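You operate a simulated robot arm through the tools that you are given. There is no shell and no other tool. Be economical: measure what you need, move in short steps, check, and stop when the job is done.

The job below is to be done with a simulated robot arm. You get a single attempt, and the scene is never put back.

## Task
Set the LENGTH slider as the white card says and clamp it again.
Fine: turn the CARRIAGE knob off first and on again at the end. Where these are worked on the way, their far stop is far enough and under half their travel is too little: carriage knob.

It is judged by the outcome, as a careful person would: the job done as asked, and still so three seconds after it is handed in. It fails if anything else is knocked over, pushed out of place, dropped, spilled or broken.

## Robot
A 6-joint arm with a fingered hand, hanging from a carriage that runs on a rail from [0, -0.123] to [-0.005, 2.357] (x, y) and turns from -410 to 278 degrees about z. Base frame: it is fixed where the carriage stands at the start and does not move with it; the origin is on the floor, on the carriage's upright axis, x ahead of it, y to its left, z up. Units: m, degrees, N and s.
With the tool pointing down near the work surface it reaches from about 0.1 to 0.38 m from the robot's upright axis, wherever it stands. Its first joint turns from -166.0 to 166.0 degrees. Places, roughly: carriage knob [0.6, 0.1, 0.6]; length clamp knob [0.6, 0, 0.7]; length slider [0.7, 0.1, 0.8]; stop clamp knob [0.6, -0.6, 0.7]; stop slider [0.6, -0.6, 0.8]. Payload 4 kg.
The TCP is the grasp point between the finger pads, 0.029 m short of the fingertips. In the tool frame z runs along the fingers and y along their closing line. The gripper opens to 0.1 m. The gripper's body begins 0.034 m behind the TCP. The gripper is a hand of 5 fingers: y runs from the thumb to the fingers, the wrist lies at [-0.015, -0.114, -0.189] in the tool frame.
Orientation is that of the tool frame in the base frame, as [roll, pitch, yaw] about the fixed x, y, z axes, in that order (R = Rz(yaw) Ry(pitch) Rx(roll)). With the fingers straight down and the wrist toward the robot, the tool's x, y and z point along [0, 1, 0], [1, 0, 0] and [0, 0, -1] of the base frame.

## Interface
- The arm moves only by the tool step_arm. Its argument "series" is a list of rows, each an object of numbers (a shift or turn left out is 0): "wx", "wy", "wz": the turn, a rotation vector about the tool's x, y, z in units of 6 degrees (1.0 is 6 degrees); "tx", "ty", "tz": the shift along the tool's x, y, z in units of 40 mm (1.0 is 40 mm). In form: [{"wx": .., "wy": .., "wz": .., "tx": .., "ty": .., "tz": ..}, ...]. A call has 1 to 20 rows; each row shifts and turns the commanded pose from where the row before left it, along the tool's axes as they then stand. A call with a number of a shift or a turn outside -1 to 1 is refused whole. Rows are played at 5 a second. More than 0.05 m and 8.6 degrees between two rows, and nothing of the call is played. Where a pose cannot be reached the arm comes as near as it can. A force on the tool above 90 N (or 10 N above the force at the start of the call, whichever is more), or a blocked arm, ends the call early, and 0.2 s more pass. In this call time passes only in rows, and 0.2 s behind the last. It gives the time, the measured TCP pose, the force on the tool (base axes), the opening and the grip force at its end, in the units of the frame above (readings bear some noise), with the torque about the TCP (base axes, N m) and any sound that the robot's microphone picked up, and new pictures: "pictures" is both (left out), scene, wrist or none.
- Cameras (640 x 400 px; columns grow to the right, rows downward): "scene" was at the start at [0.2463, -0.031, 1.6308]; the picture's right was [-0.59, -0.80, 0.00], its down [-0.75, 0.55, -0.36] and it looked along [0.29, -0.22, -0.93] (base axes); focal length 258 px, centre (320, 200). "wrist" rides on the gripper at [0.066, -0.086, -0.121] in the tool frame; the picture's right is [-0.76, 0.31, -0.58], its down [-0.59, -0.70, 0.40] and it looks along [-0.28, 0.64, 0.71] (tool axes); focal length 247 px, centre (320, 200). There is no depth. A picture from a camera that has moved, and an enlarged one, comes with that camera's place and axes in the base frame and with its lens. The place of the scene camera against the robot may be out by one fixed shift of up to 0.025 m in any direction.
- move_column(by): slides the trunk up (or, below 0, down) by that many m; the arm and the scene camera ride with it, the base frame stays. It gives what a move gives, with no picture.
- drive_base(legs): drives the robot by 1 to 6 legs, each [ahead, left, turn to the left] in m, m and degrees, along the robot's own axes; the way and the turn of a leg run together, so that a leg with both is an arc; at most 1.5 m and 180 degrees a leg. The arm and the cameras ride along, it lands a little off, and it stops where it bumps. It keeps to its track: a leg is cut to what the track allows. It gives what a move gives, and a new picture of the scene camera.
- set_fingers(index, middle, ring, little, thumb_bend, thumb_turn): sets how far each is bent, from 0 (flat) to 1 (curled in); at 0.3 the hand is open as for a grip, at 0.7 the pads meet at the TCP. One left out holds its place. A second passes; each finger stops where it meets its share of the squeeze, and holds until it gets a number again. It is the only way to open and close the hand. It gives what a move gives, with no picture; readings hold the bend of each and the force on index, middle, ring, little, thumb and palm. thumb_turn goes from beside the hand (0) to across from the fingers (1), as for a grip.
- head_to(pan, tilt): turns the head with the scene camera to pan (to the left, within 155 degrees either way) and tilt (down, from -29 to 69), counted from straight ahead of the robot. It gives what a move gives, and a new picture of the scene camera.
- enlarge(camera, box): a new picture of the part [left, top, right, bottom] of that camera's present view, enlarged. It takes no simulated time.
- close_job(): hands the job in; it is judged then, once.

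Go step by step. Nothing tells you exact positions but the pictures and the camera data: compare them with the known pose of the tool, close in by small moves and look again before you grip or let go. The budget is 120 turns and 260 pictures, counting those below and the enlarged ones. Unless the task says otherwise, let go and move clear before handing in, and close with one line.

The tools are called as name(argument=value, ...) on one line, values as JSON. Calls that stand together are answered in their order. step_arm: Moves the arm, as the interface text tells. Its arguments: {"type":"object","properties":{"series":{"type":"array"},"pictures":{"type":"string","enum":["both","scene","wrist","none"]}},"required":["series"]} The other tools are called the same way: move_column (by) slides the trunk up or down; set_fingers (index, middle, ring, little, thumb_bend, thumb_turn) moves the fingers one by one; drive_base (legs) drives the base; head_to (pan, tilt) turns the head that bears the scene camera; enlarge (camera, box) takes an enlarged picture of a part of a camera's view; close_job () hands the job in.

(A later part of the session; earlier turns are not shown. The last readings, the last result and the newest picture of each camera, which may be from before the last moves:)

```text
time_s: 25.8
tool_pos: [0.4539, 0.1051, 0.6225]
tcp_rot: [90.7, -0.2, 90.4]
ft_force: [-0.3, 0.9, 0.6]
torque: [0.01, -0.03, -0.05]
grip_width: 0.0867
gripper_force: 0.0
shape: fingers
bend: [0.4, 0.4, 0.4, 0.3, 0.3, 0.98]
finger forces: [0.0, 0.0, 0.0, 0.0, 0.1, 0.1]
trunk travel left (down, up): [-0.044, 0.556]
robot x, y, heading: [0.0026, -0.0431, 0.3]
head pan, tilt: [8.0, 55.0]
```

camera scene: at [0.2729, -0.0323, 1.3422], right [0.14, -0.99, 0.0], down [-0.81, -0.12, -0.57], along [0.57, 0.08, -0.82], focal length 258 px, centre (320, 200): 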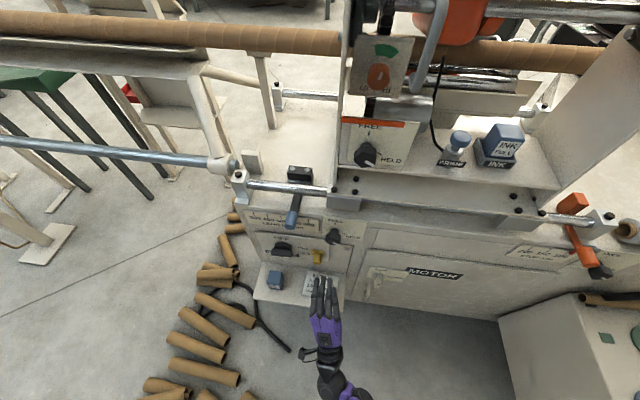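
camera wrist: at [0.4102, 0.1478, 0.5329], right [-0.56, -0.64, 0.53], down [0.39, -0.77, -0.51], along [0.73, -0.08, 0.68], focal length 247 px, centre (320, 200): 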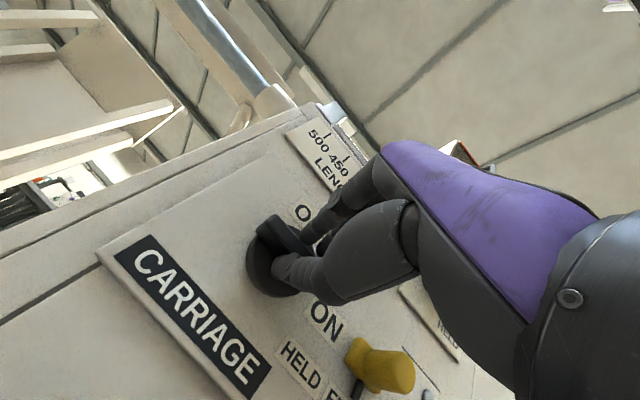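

I'll do a dry run of the 90° twist in the open to check reach from this base position.

step_arm(series=[{"tz": 1}, {"wz": -1}, {"wz": -1}, {"wz": -1}, {"wz": -1}, {"wz": -1}, {"wz": -1}, {"wz": -1}, {"wz": -1}, {"wz": -1}, {"wz": -1}, {"wz": -1}, {"wz": -1}, {"wz": -1}, {"wz": -1}, {"wz": -1}])

```text
time_s: 29.2
tool_pos: [0.4455, -0.0025, 0.4965]
tcp_rot: [125.5, 89.4, 126.2]
ft_force: [0.3, -0.2, 0.2]
torque: [0.02, 0.0, -0.03]
grip_width: 0.087
gripper_force: 0.2
shape: fingers
bend: [0.4, 0.4, 0.4, 0.3, 0.3, 0.98]
finger forces: [0.1, 0.0, 0.1, 0.1, 0.0, 0.0]
out of reach, approached as far as the arm can: row 7, 8, 9, 10, 11, 12, 13, 14, 15, 16
trunk travel left (down, up): [-0.044, 0.556]
robot x, y, heading: [-0.0035, -0.045, 0.2]
head pan, tilt: [8.0, 55.0]
camera scene: at [0.2731, -0.0314, 1.3423], right [0.14, -0.99, 0.0], down [-0.81, -0.12, -0.57], along [0.57, 0.08, -0.82], focal length 258 px, centre (320, 200)
camera wrist: at [0.3257, -0.0899, 0.4303], right [-0.58, 0.29, 0.76], down [0.41, -0.7, 0.58], along [0.71, 0.65, 0.28], focal length 247 px, centre (320, 200)
```

scene: 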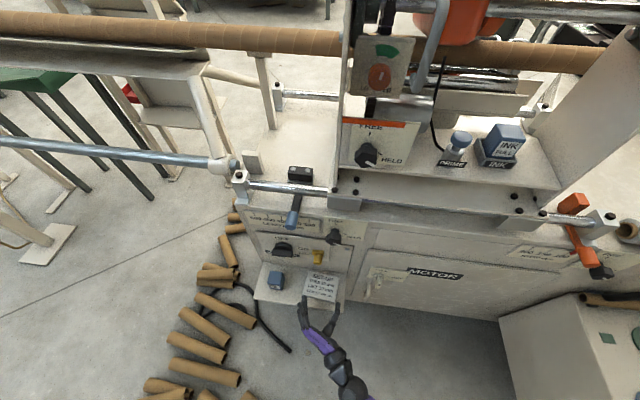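
wrist: 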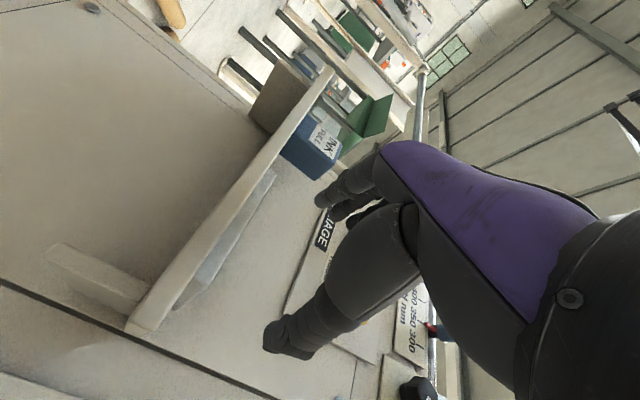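

The wrist can't swing to the right; the arm ran to a limit. I'll raise the trunk and back off, then test the opposite roll direction.

move_column(by=0.12)

step_arm(series=[{"wz": 1}, {"wz": 1}, {"wz": 1}, {"wz": 1}, {"wz": 1}, {"wz": 1}, {"wz": 1}, {"wz": 1}, {"wz": 1}, {"wz": 1}, {"wz": 1}, {"wz": 1}, {"wz": 1}, {"wz": 1}, {"wz": 1}], pictures="scene")

```text
time_s: 30.7
tool_pos: [0.4443, -0.0034, 0.6163]
tcp_rot: [127.5, 89.5, 128.1]
ft_force: [-0.4, 0.3, -0.8]
torque: [0.0, 0.02, 0.05]
grip_width: 0.0868
gripper_force: 0.2
shape: fingers
bend: [0.4, 0.4, 0.4, 0.3, 0.3, 0.98]
finger forces: [0.0, 0.0, 0.1, 0.0, 0.0, 0.0]
trunk travel left (down, up): [-0.164, 0.436]
robot x, y, heading: [-0.0015, -0.0416, 0.0]
head pan, tilt: [8.0, 55.0]
```

```text
time_s: 33.9
tool_pos: [0.4461, 0.0371, 0.7238]
tcp_rot: [90.2, -0.5, 90.7]
ft_force: [0.1, -0.1, 0.3]
torque: [-0.02, -0.01, 0.0]
grip_width: 0.087
gripper_force: 0.1
shape: fingers
bend: [0.4, 0.4, 0.4, 0.3, 0.3, 0.98]
finger forces: [0.0, 0.1, 0.0, 0.1, 0.0, 0.0]
out of reach, approached as far as the arm can: row 1, 2, 3, 4, 5, 6, 7, 8, 9, 10
trunk travel left (down, up): [-0.164, 0.436]
robot x, y, heading: [0.0009, -0.0456, 0.3]
head pan, tilt: [8.0, 55.0]
camera scene: at [0.273, -0.0315, 1.4623], right [0.14, -0.99, 0.0], down [-0.81, -0.12, -0.57], along [0.57, 0.08, -0.82], focal length 258 px, centre (320, 200)
```

scene: 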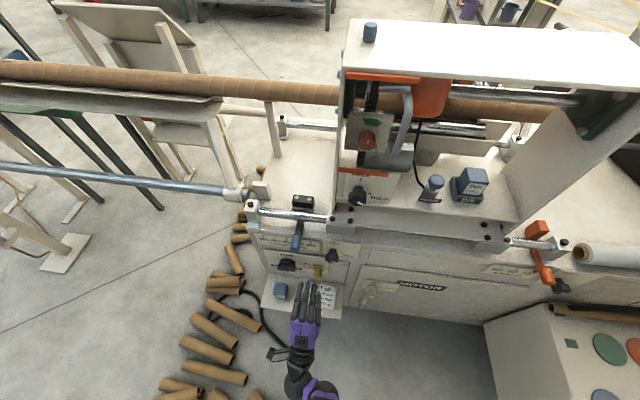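

Recovered to roll zero. Now I test rolling the other way (wrist to the left).

step_arm(series=[{"wz": 1}, {"wz": 1}, {"wz": 1}, {"wz": 1}, {"wz": 1}, {"wz": 1}, {"wz": 1}, {"wz": 1}], pictures="scene")

step_arm(series=[{"wz": 1}, {"wz": 1}, {"wz": 1}, {"wz": 1}, {"wz": 1}, {"wz": 1}, {"wz": 1}], pictures="scene")

```text
time_s: 35.7
tool_pos: [0.437, -0.0389, 0.7222]
tcp_rot: [88.7, -47.6, 92.3]
ft_force: [0.1, -0.6, 0.1]
torque: [-0.01, 0.01, 0.03]
grip_width: 0.0869
gripper_force: 0.1
shape: fingers
bend: [0.4, 0.4, 0.4, 0.3, 0.3, 0.98]
finger forces: [0.0, 0.0, 0.1, 0.0, 0.1, 0.0]
out of reach, approached as far as the arm can: row 5, 6, 7, 8
trunk travel left (down, up): [-0.164, 0.436]
robot x, y, heading: [0.0012, -0.0438, 0.3]
head pan, tilt: [8.0, 55.0]
camera scene: at [0.2726, -0.0317, 1.4621], right [0.14, -0.99, 0.0], down [-0.81, -0.12, -0.57], along [0.57, 0.08, -0.82], focal length 258 px, centre (320, 200)
```

scene: 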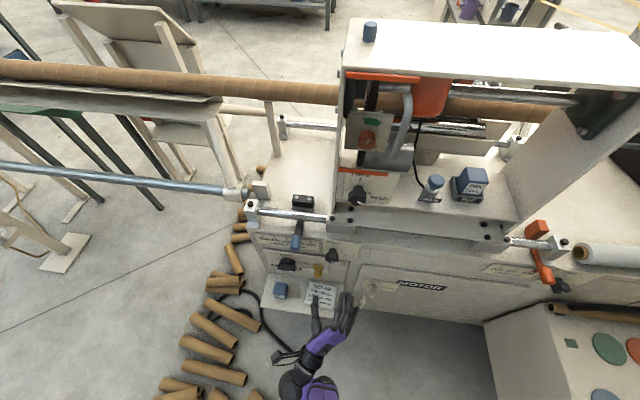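

```text
time_s: 37.3
tool_pos: [0.4357, -0.045, 0.7218]
tcp_rot: [86.6, -50.1, 94.3]
ft_force: [0.7, -0.1, -0.8]
torque: [0.01, 0.01, -0.02]
grip_width: 0.0865
gripper_force: 0.1
shape: fingers
bend: [0.4, 0.4, 0.4, 0.3, 0.3, 0.98]
finger forces: [0.0, 0.0, 0.0, 0.0, 0.1, 0.0]
out of reach, approached as far as the arm can: row 1, 2, 3, 4, 5, 6, 7
trunk travel left (down, up): [-0.164, 0.436]
robot x, y, heading: [0.0031, -0.0471, 0.2]
head pan, tilt: [8.0, 55.0]
camera scene: at [0.2729, -0.0316, 1.4622], right [0.14, -0.99, 0.0], down [-0.81, -0.12, -0.57], along [0.57, 0.08, -0.82], focal length 258 px, centre (320, 200)
```

scene: 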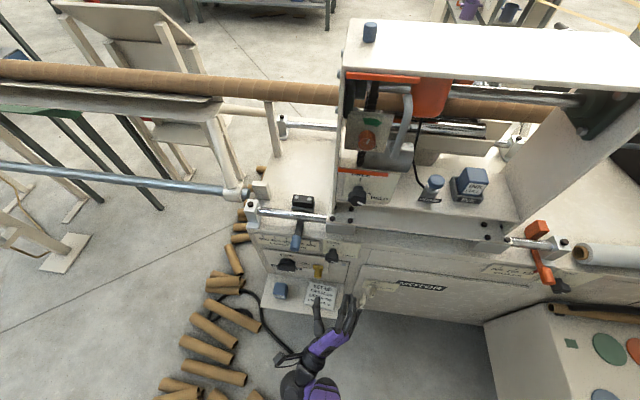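

Roll only works about ±25° around upright, so I'll push the carriage bar with a single fingertip instead. First back to roll zero and form a pointing index finger.

step_arm(series=[{"wz": -1}, {"wz": -1}, {"wz": -1}, {"wz": -1}, {"wz": -1}, {"wz": -1}, {"wz": -1}, {"wz": -1}], pictures="none")

set_fingers(index=0.3, middle=1, ring=1, little=1, thumb_bend=0.9)

step_arm(series=[{"wx": 0}])

```text
time_s: 39.1
tool_pos: [0.4439, -0.0453, 0.7109]
tcp_rot: [88.9, -6.0, 91.9]
ft_force: [0.6, -0.3, -0.3]
torque: [-0.02, 0.0, 0.02]
grip_width: 0.0868
gripper_force: 0.1
shape: fingers
bend: [0.4, 0.4, 0.4, 0.3, 0.3, 0.98]
finger forces: [0.0, 0.1, 0.0, 0.0, 0.0, 0.0]
out of reach, approached as far as the arm can: row 8
trunk travel left (down, up): [-0.164, 0.436]
robot x, y, heading: [-0.0015, -0.0457, 0.2]
head pan, tilt: [8.0, 55.0]
```

```text
time_s: 40.1
tool_pos: [0.4429, -0.0437, 0.7105]
tcp_rot: [88.9, -6.1, 91.9]
ft_force: [0.3, -0.2, 1.0]
torque: [-0.01, 0.01, 0.01]
grip_width: 0.0232
gripper_force: 0.1
shape: fingers
bend: [0.3, 0.99, 1.0, 1.0, 0.9, 0.98]
finger forces: [0.0, 0.1, 0.0, 0.1, 0.0, 0.0]
trunk travel left (down, up): [-0.164, 0.436]
robot x, y, heading: [0.0005, -0.0445, 0.2]
head pan, tilt: [8.0, 55.0]
```

```text
time_s: 40.5
tool_pos: [0.442, -0.0451, 0.7113]
tcp_rot: [88.9, -6.0, 91.9]
ft_force: [0.7, -0.8, -0.5]
torque: [-0.01, -0.05, 0.02]
grip_width: 0.0232
gripper_force: 0.1
shape: fingers
bend: [0.3, 0.99, 1.0, 1.0, 0.9, 0.98]
finger forces: [0.1, 0.0, 0.0, 0.1, 0.0, 0.0]
trunk travel left (down, up): [-0.164, 0.436]
robot x, y, heading: [-0.0002, -0.0462, 0.1]
head pan, tilt: [8.0, 55.0]
camera scene: at [0.2729, -0.0316, 1.4623], right [0.14, -0.99, 0.0], down [-0.81, -0.12, -0.57], along [0.57, 0.08, -0.82], focal length 258 px, centre (320, 200)
camera wrist: at [0.3215, 0.0254, 0.6293], right [-0.56, -0.8, 0.22], down [0.43, -0.5, -0.75], along [0.71, -0.33, 0.62], focal length 247 px, centre (320, 200)
```

scene: 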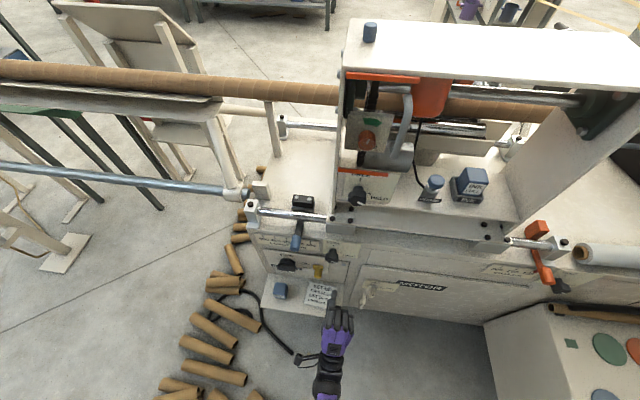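
wrist: 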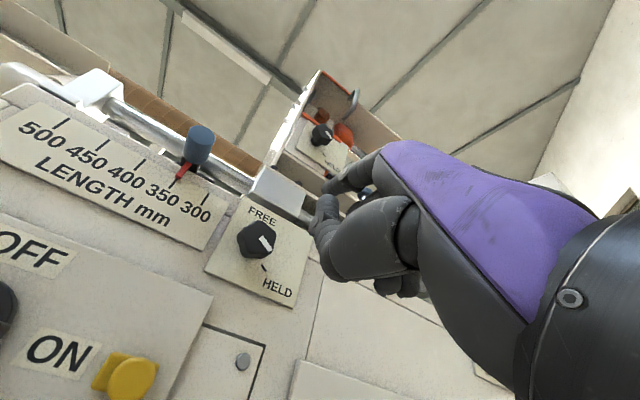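

enlarge(camera="wrist", box=[190, 180, 330, 320])

enlarge(camera="scene", box=[270, 225, 370, 395])

enlarge(camera="wrist", box=[290, 130, 450, 300])

```text
2.86 times, centred on (260, 250) of wrist
camera zoom: at [0.3215, 0.0254, 0.6293], right [-0.56, -0.8, 0.22], down [0.43, -0.5, -0.75], along [0.71, -0.33, 0.62], focal length 706 px, centre (491, 57)
```

zoom: 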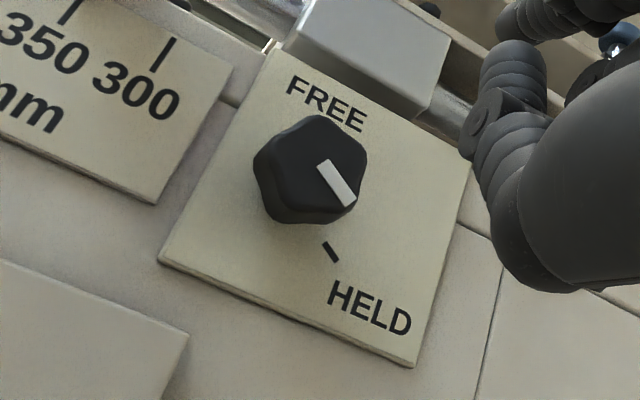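

```text
2.35 times, centred on (320, 310) of scene
camera zoom: at [0.2729, -0.0316, 1.4623], right [0.14, -0.99, 0.0], down [-0.81, -0.12, -0.57], along [0.57, 0.08, -0.82], focal length 608 px, centre (320, -59)
```

zoom: 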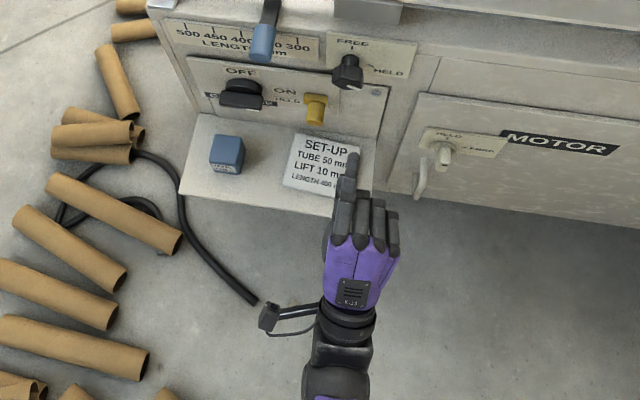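

```text
2.35 times, centred on (370, 215) of wrist
camera zoom: at [0.3215, 0.0254, 0.6293], right [-0.56, -0.8, 0.22], down [0.43, -0.5, -0.75], along [0.71, -0.33, 0.62], focal length 581 px, centre (202, 165)
```

zoom: 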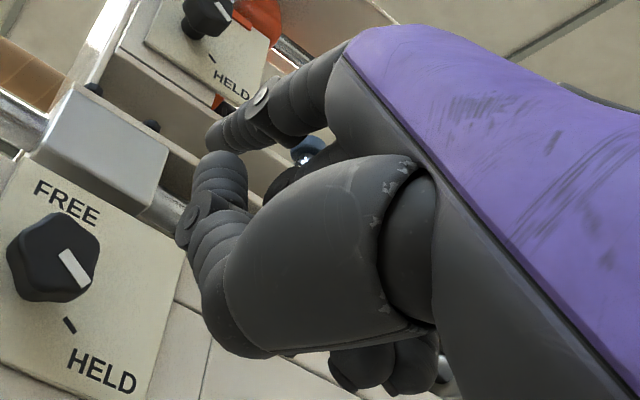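

The clamp knob points at HELD, with FREE up. I'll pitch the hand 30° downward so that the index finger leads and the wrist stays well above the shelf, and shift the base left a bit.

step_arm(series=[{"wz": -1}, {"wx": 1}, {"wx": 1}, {"wx": 1}, {"wx": 1}, {"wx": 1}], pictures="none")

set_fingers(index=0.2)

drive_base(legs=[[0, 0.1, 0]])

step_arm(series=[{"tx": 0.5}])

```text
time_s: 41.9
tool_pos: [0.4527, -0.0555, 0.678]
tcp_rot: [106.6, -3.3, 90.5]
ft_force: [0.4, -0.1, 0.0]
torque: [-0.02, 0.02, -0.01]
grip_width: 0.0232
gripper_force: 0.1
shape: fingers
bend: [0.3, 0.99, 1.0, 1.0, 0.9, 0.98]
finger forces: [0.0, 0.0, 0.0, 0.1, 0.0, 0.0]
out of reach, approached as far as the arm can: row 1, 2, 4, 5, 6
trunk travel left (down, up): [-0.164, 0.436]
robot x, y, heading: [0.0018, -0.0454, 0.4]
head pan, tilt: [8.0, 55.0]
```

```text
time_s: 42.9
tool_pos: [0.4521, -0.0544, 0.6775]
tcp_rot: [106.5, -3.3, 90.3]
ft_force: [0.5, 0.1, 0.8]
torque: [0.0, -0.05, -0.04]
grip_width: 0.0331
gripper_force: 0.0
shape: fingers
bend: [0.2, 0.99, 1.0, 1.0, 0.9, 0.98]
finger forces: [0.1, 0.0, 0.0, 0.0, 0.0, 0.1]
trunk travel left (down, up): [-0.164, 0.436]
robot x, y, heading: [0.0022, -0.0501, 0.1]
head pan, tilt: [8.0, 55.0]
```

```text
time_s: 44.0
tool_pos: [0.452, 0.0463, 0.6782]
tcp_rot: [106.6, -3.3, 90.3]
ft_force: [-0.7, 0.6, 0.1]
torque: [-0.01, -0.01, 0.01]
grip_width: 0.0332
gripper_force: 0.0
shape: fingers
bend: [0.2, 0.99, 1.0, 1.0, 0.9, 0.98]
finger forces: [0.1, 0.0, 0.1, 0.0, 0.1, 0.0]
trunk travel left (down, up): [-0.164, 0.436]
robot x, y, heading: [-0.0011, 0.0575, -0.1]
head pan, tilt: [8.0, 55.0]
camera scene: at [0.2726, 0.0691, 1.4623], right [0.14, -0.99, 0.0], down [-0.81, -0.12, -0.57], along [0.57, 0.08, -0.82], focal length 258 px, centre (320, 200)
```

scene: 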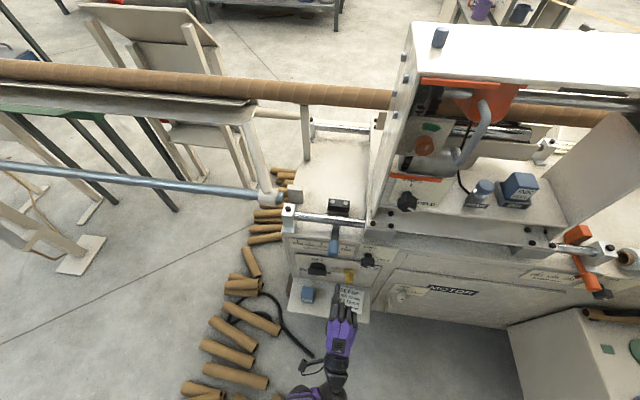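

```text
time_s: 44.4
tool_pos: [0.4514, 0.0651, 0.6773]
tcp_rot: [106.6, -3.3, 90.4]
ft_force: [-0.1, 0.1, 0.0]
torque: [-0.04, 0.01, 0.0]
grip_width: 0.0334
gripper_force: 0.1
shape: fingers
bend: [0.2, 0.99, 1.0, 1.0, 0.9, 0.98]
finger forces: [0.1, 0.0, 0.0, 0.0, 0.0, 0.0]
trunk travel left (down, up): [-0.164, 0.436]
robot x, y, heading: [-0.0025, 0.0536, 0.1]
head pan, tilt: [8.0, 55.0]
camera scene: at [0.2725, 0.0691, 1.4622], right [0.14, -0.99, 0.0], down [-0.81, -0.12, -0.57], along [0.57, 0.08, -0.82], focal length 258 px, centre (320, 200)
camera wrist: at [0.3114, 0.132, 0.6328], right [-0.46, -0.79, 0.41], down [0.19, -0.54, -0.82], along [0.87, -0.3, 0.4], focal length 247 px, centre (320, 200)
```

scene: 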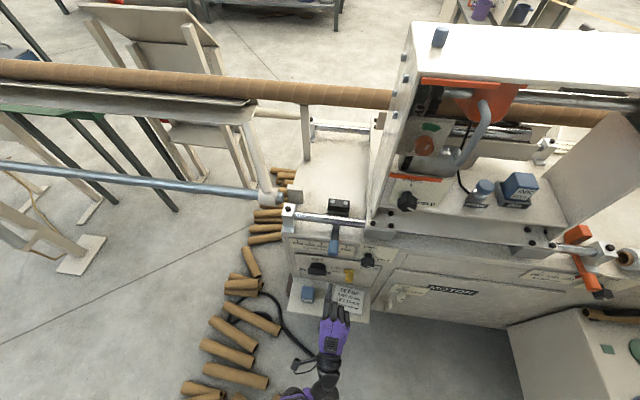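
wrist: 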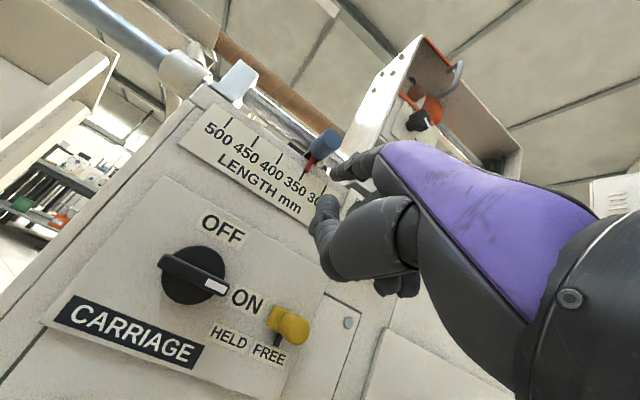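

Pitch is 17° so far. I'll shift left and pitch a bit more.

step_arm(series=[{"tx": 0.8}, {"wx": 1}, {"wx": 1}, {"wz": -0.5}])

enlarge(camera="scene", box=[270, 190, 390, 350])

```text
time_s: 45.4
tool_pos: [0.4407, 0.107, 0.6534]
tcp_rot: [111.4, -0.6, 91.2]
ft_force: [0.3, 0.2, 1.0]
torque: [0.02, -0.01, 0.01]
grip_width: 0.0333
gripper_force: 0.1
shape: fingers
bend: [0.2, 0.99, 1.0, 1.0, 0.9, 0.98]
finger forces: [0.0, 0.0, 0.1, 0.0, 0.0, 0.0]
out of reach, approached as far as the arm can: row 1, 2, 3
trunk travel left (down, up): [-0.164, 0.436]
robot x, y, heading: [-0.0003, 0.0555, 0.3]
head pan, tilt: [8.0, 55.0]
camera scene: at [0.2723, 0.0686, 1.4621], right [0.14, -0.99, 0.0], down [-0.81, -0.12, -0.57], along [0.57, 0.08, -0.82], focal length 258 px, centre (320, 200)
camera wrist: at [0.2967, 0.1687, 0.6176], right [-0.41, -0.77, 0.49], down [0.13, -0.58, -0.81], along [0.9, -0.27, 0.33], focal length 247 px, centre (320, 200)
```

scene: 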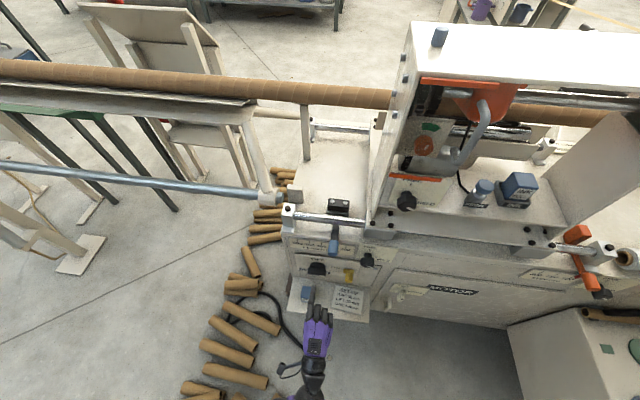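
wrist: 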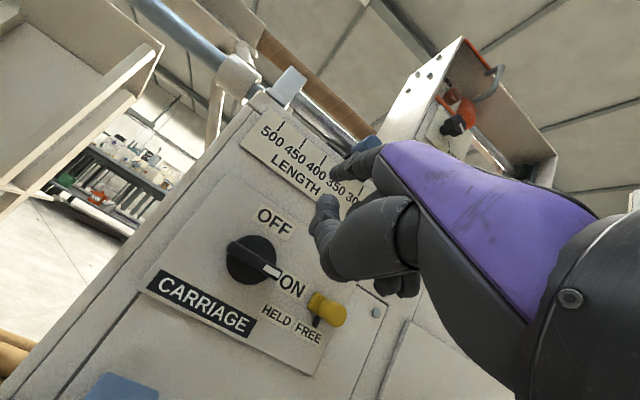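

```text
2.50 times, centred on (330, 270) of scene
camera zoom: at [0.2723, 0.0686, 1.4621], right [0.14, -0.99, 0.0], down [-0.81, -0.12, -0.57], along [0.57, 0.08, -0.82], focal length 646 px, centre (295, 25)
```

zoom: 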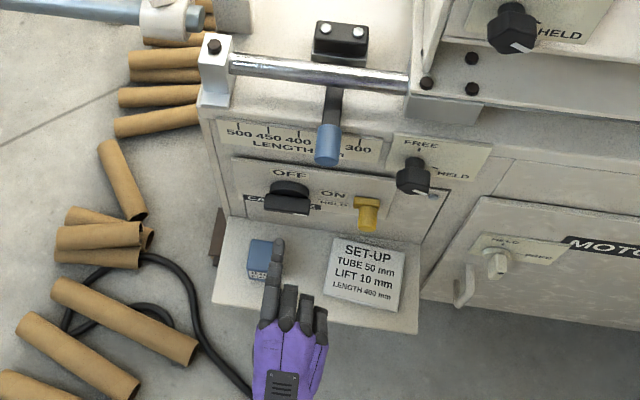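

The arm prefers working nearer shoulder height. I'll raise the hand within the arm's reach and lower the trunk to compensate.

step_arm(series=[{"ty": 0.93, "tz": -0.36}, {"ty": 0.93, "tz": -0.36}, {"ty": 0.93, "tz": -0.36}], pictures="none")

move_column(by=-0.16)

step_arm(series=[{"wx": 0.75}, {"wx": 0.75}, {"tz": 0.5}])

```text
time_s: 46.2
tool_pos: [0.4422, 0.1061, 0.6534]
tcp_rot: [111.4, -0.6, 91.1]
ft_force: [1.1, 1.0, -0.1]
torque: [0.01, 0.04, 0.0]
grip_width: 0.0334
gripper_force: 0.0
shape: fingers
bend: [0.2, 0.99, 1.0, 1.0, 0.9, 0.98]
finger forces: [0.1, 0.0, 0.0, 0.0, 0.0, 0.1]
out of reach, approached as far as the arm can: row 1, 2, 3
trunk travel left (down, up): [-0.164, 0.436]
robot x, y, heading: [0.0027, 0.0539, 0.4]
head pan, tilt: [8.0, 55.0]
```

```text
time_s: 48.0
tool_pos: [0.4419, 0.1066, 0.4931]
tcp_rot: [111.4, -0.6, 91.2]
ft_force: [0.5, 0.1, 1.0]
torque: [0.0, -0.04, -0.03]
grip_width: 0.0337
gripper_force: 0.1
shape: fingers
bend: [0.2, 0.99, 1.0, 1.0, 0.9, 0.98]
finger forces: [0.1, 0.0, 0.0, 0.0, 0.0, 0.0]
trunk travel left (down, up): [-0.004, 0.596]
robot x, y, heading: [0.0003, 0.0545, 0.6]
head pan, tilt: [8.0, 55.0]
```

```text
time_s: 48.8
tool_pos: [0.4631, 0.1061, 0.4859]
tcp_rot: [111.4, -0.6, 91.2]
ft_force: [0.3, 0.2, 0.3]
torque: [-0.03, -0.02, -0.03]
grip_width: 0.0335
gripper_force: 0.0
shape: fingers
bend: [0.2, 0.99, 1.0, 1.0, 0.9, 0.98]
finger forces: [0.0, 0.0, 0.0, 0.0, 0.0, 0.0]
out of reach, approached as far as the arm can: row 1, 2
trunk travel left (down, up): [-0.004, 0.596]
robot x, y, heading: [0.0018, 0.0572, 0.3]
head pan, tilt: [8.0, 55.0]
camera scene: at [0.2732, 0.0684, 1.3024], right [0.14, -0.99, 0.0], down [-0.81, -0.12, -0.57], along [0.57, 0.08, -0.82], focal length 258 px, centre (320, 200)
camera wrist: at [0.3175, 0.1684, 0.451], right [-0.41, -0.77, 0.49], down [0.13, -0.58, -0.81], along [0.9, -0.27, 0.34], focal length 247 px, centre (320, 200)
```

scene: 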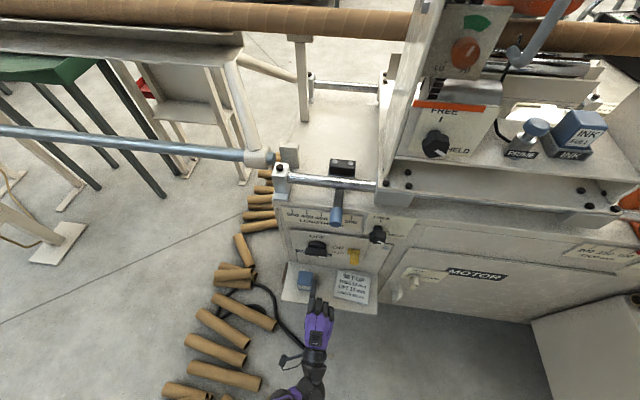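
wrist: 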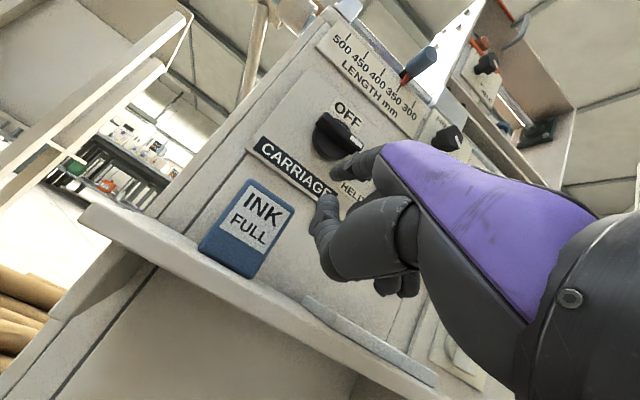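

Upward motion is blocked in this arm posture; I've probably flipped into a poor branch. I'll retreat, raise the trunk, and restore the initial tool-down posture.

step_arm(series=[{"tz": -1}, {"tz": -1}], pictures="none")

move_column(by=0.3)

head_to(pan=0, tilt=69)

```text
time_s: 49.4
tool_pos: [0.4175, 0.0961, 0.4828]
tcp_rot: [111.4, -0.6, 91.1]
ft_force: [-0.1, 0.5, -0.3]
torque: [0.03, -0.01, 0.0]
grip_width: 0.0332
gripper_force: 0.1
shape: fingers
bend: [0.2, 0.99, 1.0, 1.0, 0.9, 0.98]
finger forces: [0.0, 0.1, 0.0, 0.0, 0.0, 0.0]
out of reach, approached as far as the arm can: row 1, 2
trunk travel left (down, up): [-0.004, 0.596]
robot x, y, heading: [-0.0005, 0.055, 0.5]
head pan, tilt: [8.0, 55.0]
```

```text
time_s: 52.4
tool_pos: [0.4176, 0.096, 0.7826]
tcp_rot: [111.4, -0.6, 91.1]
ft_force: [-0.5, 0.1, -0.5]
torque: [0.0, 0.01, -0.01]
grip_width: 0.0333
gripper_force: 0.1
shape: fingers
bend: [0.2, 0.99, 1.0, 1.0, 0.9, 0.98]
finger forces: [0.1, 0.0, 0.0, 0.0, 0.0, 0.0]
trunk travel left (down, up): [-0.304, 0.296]
robot x, y, heading: [0.0003, 0.0532, 0.5]
head pan, tilt: [8.0, 55.0]
```

```text
time_s: 53.2
tool_pos: [0.4177, 0.0963, 0.783]
tcp_rot: [111.4, -0.6, 91.2]
ft_force: [0.6, 0.5, 0.6]
torque: [-0.01, -0.01, -0.05]
grip_width: 0.0334
gripper_force: 0.1
shape: fingers
bend: [0.2, 0.99, 1.0, 1.0, 0.9, 0.98]
finger forces: [0.0, 0.0, 0.1, 0.0, 0.0, 0.0]
trunk travel left (down, up): [-0.304, 0.296]
robot x, y, heading: [0.0009, 0.0567, 0.4]
head pan, tilt: [0.0, 68.8]
camera scene: at [0.2573, 0.0586, 1.5868], right [0.01, -1.0, 0.0], down [-0.93, 0.0, -0.36], along [0.36, 0.0, -0.93], focal length 258 px, centre (320, 200)
```

scene: 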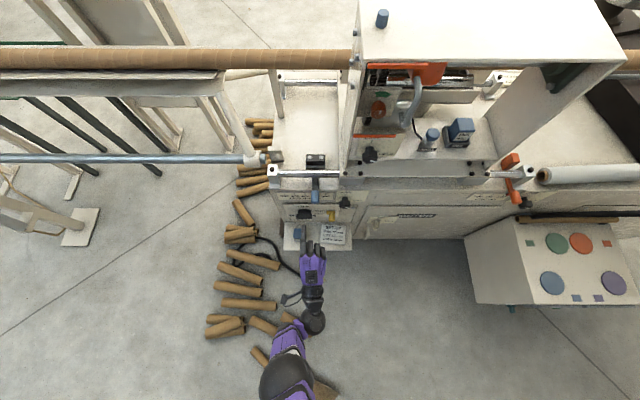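

step_arm(series=[{"wx": 1}, {"wx": 1}, {"wx": 1}, {"wx": 1}, {"wx": 1}, {"wx": 1}, {"wx": 1}, {"wx": 1}], pictures="scene")

```text
time_s: 55.0
tool_pos: [0.3167, 0.1664, 0.5561]
tcp_rot: [159.3, -0.6, 91.1]
ft_force: [-0.3, 0.0, 0.0]
torque: [-0.01, -0.03, -0.04]
grip_width: 0.0335
gripper_force: 0.0
shape: fingers
bend: [0.2, 0.99, 1.0, 1.0, 0.9, 0.98]
finger forces: [0.1, 0.0, 0.0, 0.0, 0.0, 0.0]
out of reach, approached as far as the arm can: row 1, 2, 3, 4, 5, 6, 7, 8
trunk travel left (down, up): [-0.304, 0.296]
robot x, y, heading: [-0.0018, 0.0554, 0.4]
head pan, tilt: [0.0, 68.8]
camera scene: at [0.2573, 0.0586, 1.5869], right [0.0, -1.0, 0.0], down [-0.93, 0.0, -0.36], along [0.36, 0.0, -0.93], focal length 258 px, centre (320, 200)
```

scene: 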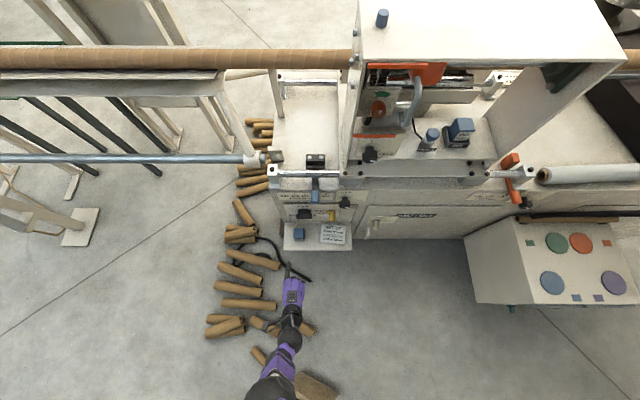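

step_arm(series=[{"tz": -1}, {"tz": -1}, {"tz": -1}, {"tz": -1}, {"tz": -1}], pictures="scene")

```text
time_s: 56.2
tool_pos: [0.2442, 0.1597, 0.7414]
tcp_rot: [159.3, -0.5, 91.1]
ft_force: [-0.2, -0.3, -0.9]
torque: [-0.01, 0.01, 0.01]
grip_width: 0.0334
gripper_force: 0.0
shape: fingers
bend: [0.2, 0.99, 1.0, 1.0, 0.9, 0.97]
finger forces: [0.0, 0.0, 0.0, 0.1, 0.1, 0.1]
out of reach, approached as far as the arm can: row 1
trunk travel left (down, up): [-0.304, 0.296]
robot x, y, heading: [-0.005, 0.0533, 0.3]
head pan, tilt: [0.0, 68.8]
camera scene: at [0.2571, 0.0582, 1.5868], right [0.0, -1.0, 0.0], down [-0.93, 0.0, -0.36], along [0.36, 0.0, -0.93], focal length 258 px, centre (320, 200)
```

scene: 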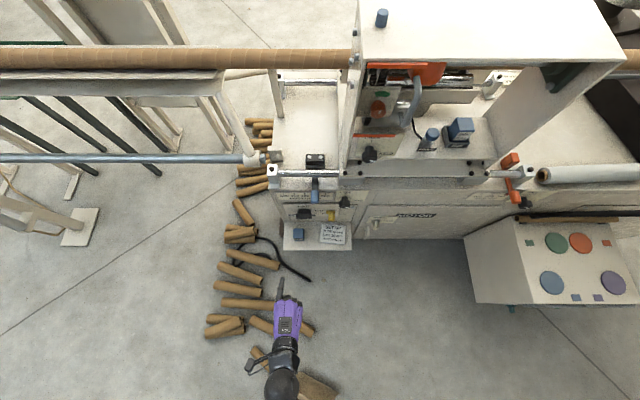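

Free to move here. I'll make the tool vertical, rise and go forward, trying to regain the starting posture.

step_arm(series=[{"wx": 1}, {"wx": 1}, {"wx": 1}, {"wx": 0.4}, {"tz": -1}, {"tz": -1}, {"tz": -1}, {"ty": 1}, {"ty": 1}, {"ty": 1}, {"ty": 1}, {"tx": -1}, {"tx": -1}], pictures="scene")

```text
time_s: 59.0
tool_pos: [0.4089, 0.0757, 0.8547]
tcp_rot: [179.9, -0.7, 91.0]
ft_force: [-0.8, -0.2, 0.3]
torque: [0.01, 0.01, -0.02]
grip_width: 0.0333
gripper_force: 0.0
shape: fingers
bend: [0.2, 0.99, 1.0, 1.0, 0.9, 0.97]
finger forces: [0.0, 0.0, 0.0, 0.1, 0.0, 0.0]
out of reach, approached as far as the arm can: row 7
trunk travel left (down, up): [-0.304, 0.296]
robot x, y, heading: [-0.0012, 0.0535, 0.1]
head pan, tilt: [0.0, 68.8]
camera scene: at [0.2571, 0.0584, 1.5868], right [0.0, -1.0, 0.0], down [-0.93, 0.0, -0.36], along [0.36, 0.0, -0.93], focal length 258 px, centre (320, 200)
```

scene: 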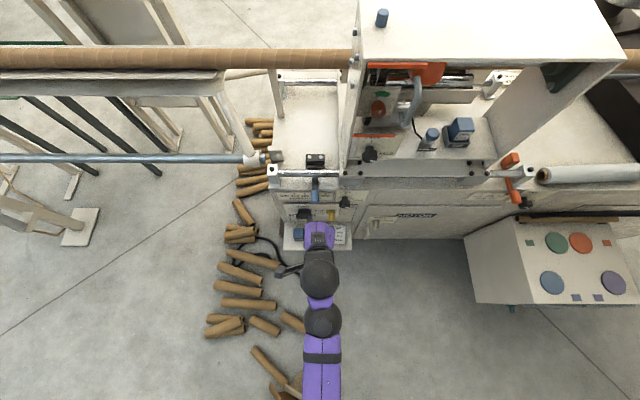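

That restores the original posture. Now pitch to about 30° below horizontal, staying high relative to the shoulder.

step_arm(series=[{"ty": -0.5}, {"tz": -1}, {"wx": -1}, {"wx": -1}, {"wx": -1}, {"wx": -1}, {"wx": -1}, {"wx": -1}, {"wx": -1}, {"wx": -1}, {"wx": -1}, {"wx": -1}], pictures="scene")

```text
time_s: 61.6
tool_pos: [0.3896, 0.0764, 0.8969]
tcp_rot: [119.7, -0.6, 91.1]
ft_force: [-0.9, -0.1, 0.3]
torque: [0.0, 0.0, -0.01]
grip_width: 0.0331
gripper_force: 0.0
shape: fingers
bend: [0.2, 1.0, 1.0, 1.0, 0.9, 0.97]
finger forces: [0.1, 0.0, 0.1, 0.1, 0.0, 0.0]
trunk travel left (down, up): [-0.304, 0.296]
robot x, y, heading: [0.0007, 0.055, 0.2]
head pan, tilt: [0.0, 68.8]
camera scene: at [0.2572, 0.0585, 1.5868], right [0.0, -1.0, 0.0], down [-0.93, 0.0, -0.36], along [0.36, 0.0, -0.93], focal length 258 px, centre (320, 200)
```

scene: 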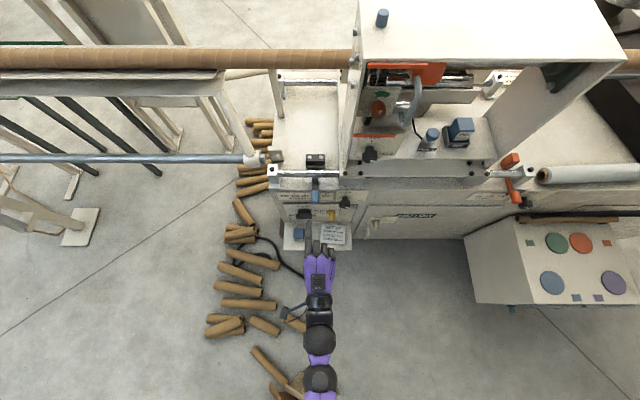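

No reach trouble in this posture. Lowering the trunk and looking from here.

move_column(by=-0.29)

head_to(pan=0, tilt=55)

step_arm(series=[{"ty": 0.496, "tz": 0.868}])

enlarge(camera="scene", box=[260, 180, 400, 340])

```text
time_s: 64.5
tool_pos: [0.39, 0.0757, 0.606]
tcp_rot: [119.8, -0.6, 91.1]
ft_force: [0.7, -1.1, -0.6]
torque: [0.0, -0.01, 0.02]
grip_width: 0.0334
gripper_force: 0.0
shape: fingers
bend: [0.2, 1.0, 1.0, 1.0, 0.9, 0.97]
finger forces: [0.1, 0.1, 0.0, 0.1, 0.0, 0.0]
trunk travel left (down, up): [-0.014, 0.586]
robot x, y, heading: [-0.0004, 0.0542, 0.3]
head pan, tilt: [0.0, 68.8]
```

```text
time_s: 65.3
tool_pos: [0.3902, 0.0764, 0.6066]
tcp_rot: [119.8, -0.6, 91.1]
ft_force: [-0.6, -0.3, -0.3]
torque: [-0.03, 0.01, 0.03]
grip_width: 0.0335
gripper_force: 0.1
shape: fingers
bend: [0.2, 1.0, 1.0, 1.0, 0.9, 0.97]
finger forces: [0.0, 0.1, 0.0, 0.0, 0.0, 0.0]
trunk travel left (down, up): [-0.014, 0.586]
robot x, y, heading: [-0.002, 0.058, 0.6]
head pan, tilt: [0.0, 55.0]
camera scene: at [0.2733, 0.0586, 1.3122], right [0.0, -1.0, 0.0], down [-0.82, 0.0, -0.57], along [0.57, 0.0, -0.82], focal length 258 px, centre (320, 200)
```

scene: 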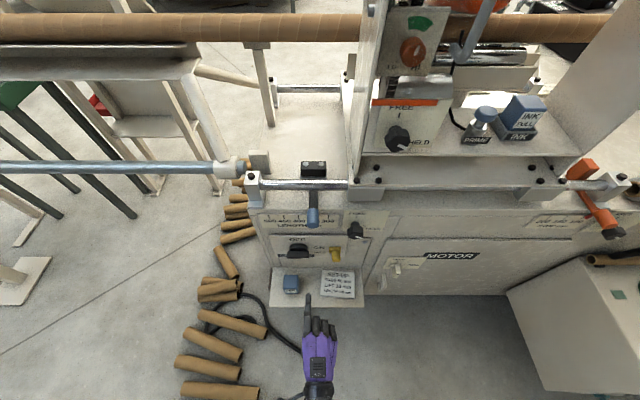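

```text
time_s: 65.7
tool_pos: [0.4337, 0.0766, 0.6068]
tcp_rot: [119.5, -0.6, 91.1]
ft_force: [1.4, -0.1, 0.2]
torque: [0.01, -0.03, 0.0]
grip_width: 0.0333
gripper_force: 0.1
shape: fingers
bend: [0.2, 1.0, 1.0, 1.0, 0.9, 0.97]
finger forces: [0.1, 0.1, 0.0, 0.0, 0.0, 0.0]
trunk travel left (down, up): [-0.014, 0.586]
robot x, y, heading: [0.003, 0.0536, 0.4]
head pan, tilt: [0.0, 55.0]
camera scene: at [0.2751, 0.0586, 1.3128], right [0.0, -1.0, 0.0], down [-0.82, 0.0, -0.58], along [0.58, 0.0, -0.82], focal length 258 px, centre (320, 200)
camera wrist: at [0.2862, 0.1388, 0.5927], right [-0.33, -0.77, 0.54], down [0.01, -0.58, -0.81], along [0.94, -0.27, 0.2], focal length 247 px, centre (320, 200)
```

scene: 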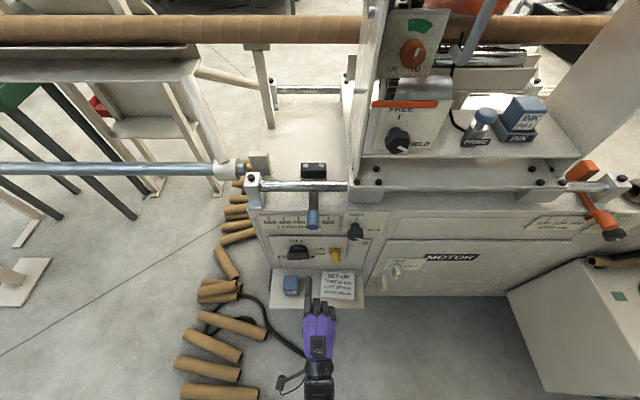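
wrist: 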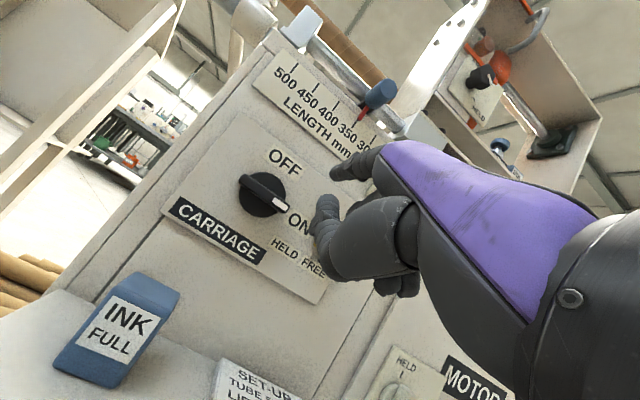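

```text
2.50 times, centred on (330, 260) of scene
camera zoom: at [0.2751, 0.0586, 1.3128], right [0.0, -1.0, 0.0], down [-0.82, 0.0, -0.58], along [0.58, 0.0, -0.82], focal length 646 px, centre (295, 50)
```

zoom: 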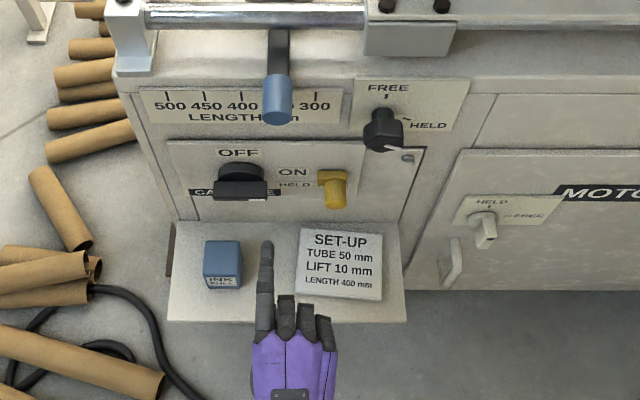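

The index tip is at about [0.491, 0.087, 0.665], i.e. TCP + [0.057, 0.010, 0.058]. I'll lower it below the bar's right half and move closer.

step_arm(series=[{"ty": -0.79, "tz": 0.45}, {"ty": -0.79, "tz": 0.45, "tx": 0.15}, {"ty": 0.496, "tz": 0.868}])

enlarge(camera="scene", box=[270, 200, 370, 320])

enlarge(camera="wrist", box=[230, 60, 430, 260])

```text
time_s: 66.5
tool_pos: [0.4727, 0.0844, 0.5354]
tcp_rot: [119.6, -0.6, 91.1]
ft_force: [1.3, 0.7, 0.5]
torque: [-0.01, 0.05, 0.01]
grip_width: 0.0331
gripper_force: 0.0
shape: fingers
bend: [0.2, 1.0, 1.0, 1.0, 0.9, 0.97]
finger forces: [0.0, 0.1, 0.1, 0.0, 0.1, 0.0]
trunk travel left (down, up): [-0.014, 0.586]
robot x, y, heading: [0.0006, 0.0555, 0.2]
head pan, tilt: [0.0, 55.0]
camera scene: at [0.2753, 0.0587, 1.3129], right [0.0, -1.0, 0.0], down [-0.82, 0.0, -0.58], along [0.58, 0.0, -0.82], focal length 258 px, centre (320, 200)
camera wrist: at [0.3249, 0.1472, 0.5207], right [-0.33, -0.77, 0.54], down [0.01, -0.58, -0.81], along [0.94, -0.27, 0.2], focal length 247 px, centre (320, 200)
```

scene: 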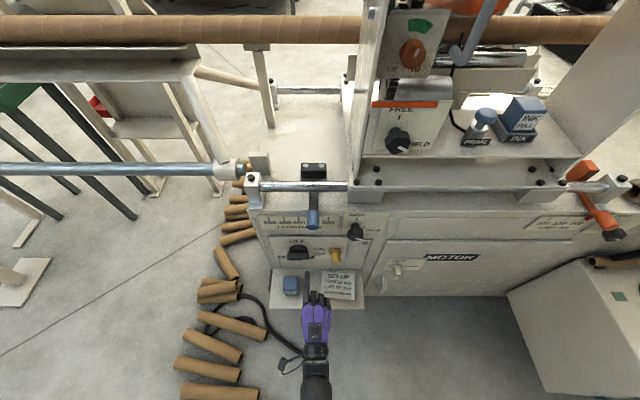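
wrist: 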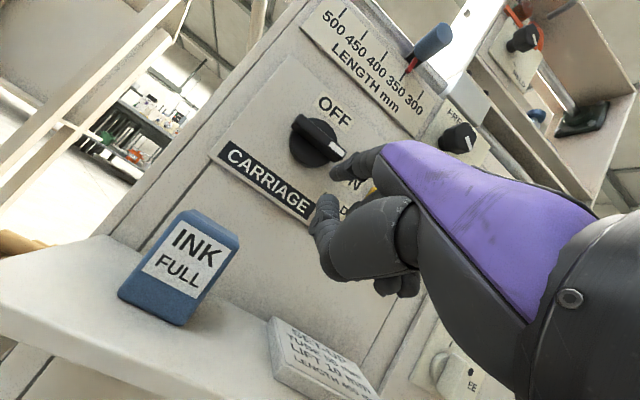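

```text
3.33 times, centred on (320, 260) of scene
camera zoom: at [0.2753, 0.0587, 1.3129], right [0.0, -1.0, 0.0], down [-0.82, 0.0, -0.58], along [0.58, 0.0, -0.82], focal length 861 px, centre (320, 0)
```

zoom: 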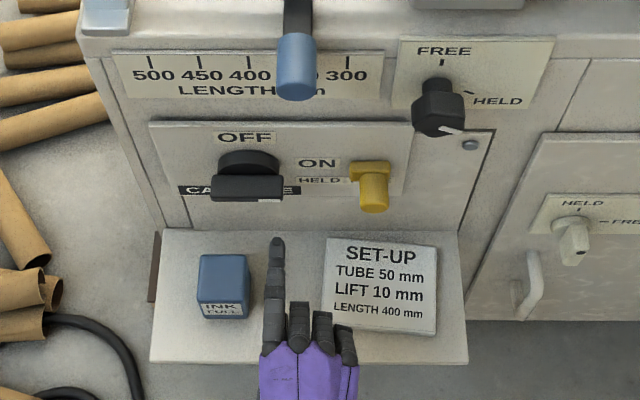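

```text
2.00 times, centred on (330, 160) of wrist
camera zoom: at [0.3249, 0.1472, 0.5207], right [-0.33, -0.77, 0.54], down [0.01, -0.58, -0.81], along [0.94, -0.27, 0.2], focal length 494 px, centre (300, 280)
```

zoom: 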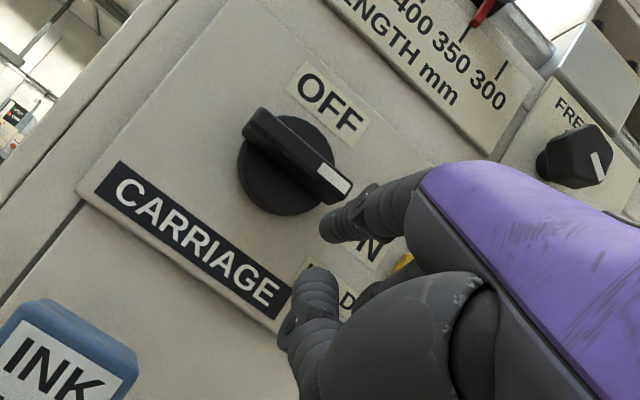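

The index is lined up just under the bar's right end (bar y from 0.09 to 0.15). I'll advance 42 mm.

step_arm(series=[{"ty": 0.25, "tz": 0.45}, {"ty": 0.27, "tz": 0.46}])

enlarge(camera="wrist", box=[230, 60, 430, 260])

```text
time_s: 67.1
tool_pos: [0.5108, 0.0862, 0.5342]
tcp_rot: [119.8, -0.6, 91.1]
ft_force: [0.3, 0.0, 0.7]
torque: [0.02, 0.01, -0.01]
grip_width: 0.0334
gripper_force: 0.2
shape: fingers
bend: [0.2, 1.0, 1.0, 1.0, 0.9, 0.97]
finger forces: [0.0, 0.0, 0.0, 0.0, 0.0, 0.0]
trunk travel left (down, up): [-0.014, 0.586]
robot x, y, heading: [-0.0042, 0.0536, 0.3]
head pan, tilt: [0.0, 55.0]
camera scene: at [0.2733, 0.0586, 1.3122], right [0.0, -1.0, 0.0], down [-0.82, 0.0, -0.57], along [0.57, 0.0, -0.82], focal length 258 px, centre (320, 200)
camera wrist: at [0.3637, 0.1487, 0.5198], right [-0.33, -0.77, 0.54], down [0.01, -0.58, -0.81], along [0.94, -0.27, 0.2], focal length 247 px, centre (320, 200)
```

scene: 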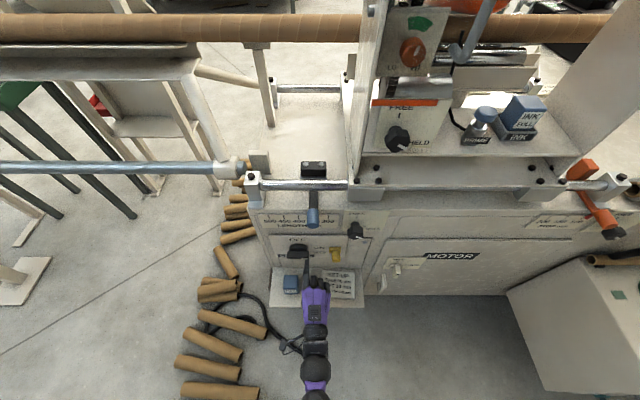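
wrist: 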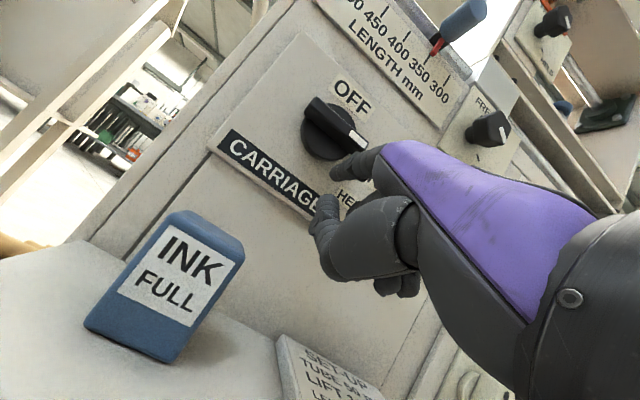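

```text
2.00 times, centred on (330, 160) of wrist
camera zoom: at [0.3637, 0.1487, 0.5198], right [-0.33, -0.77, 0.54], down [0.01, -0.58, -0.81], along [0.94, -0.27, 0.2], focal length 494 px, centre (300, 280)
```

zoom: 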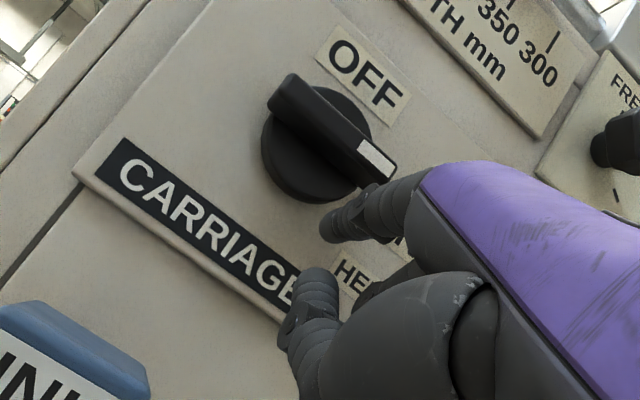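

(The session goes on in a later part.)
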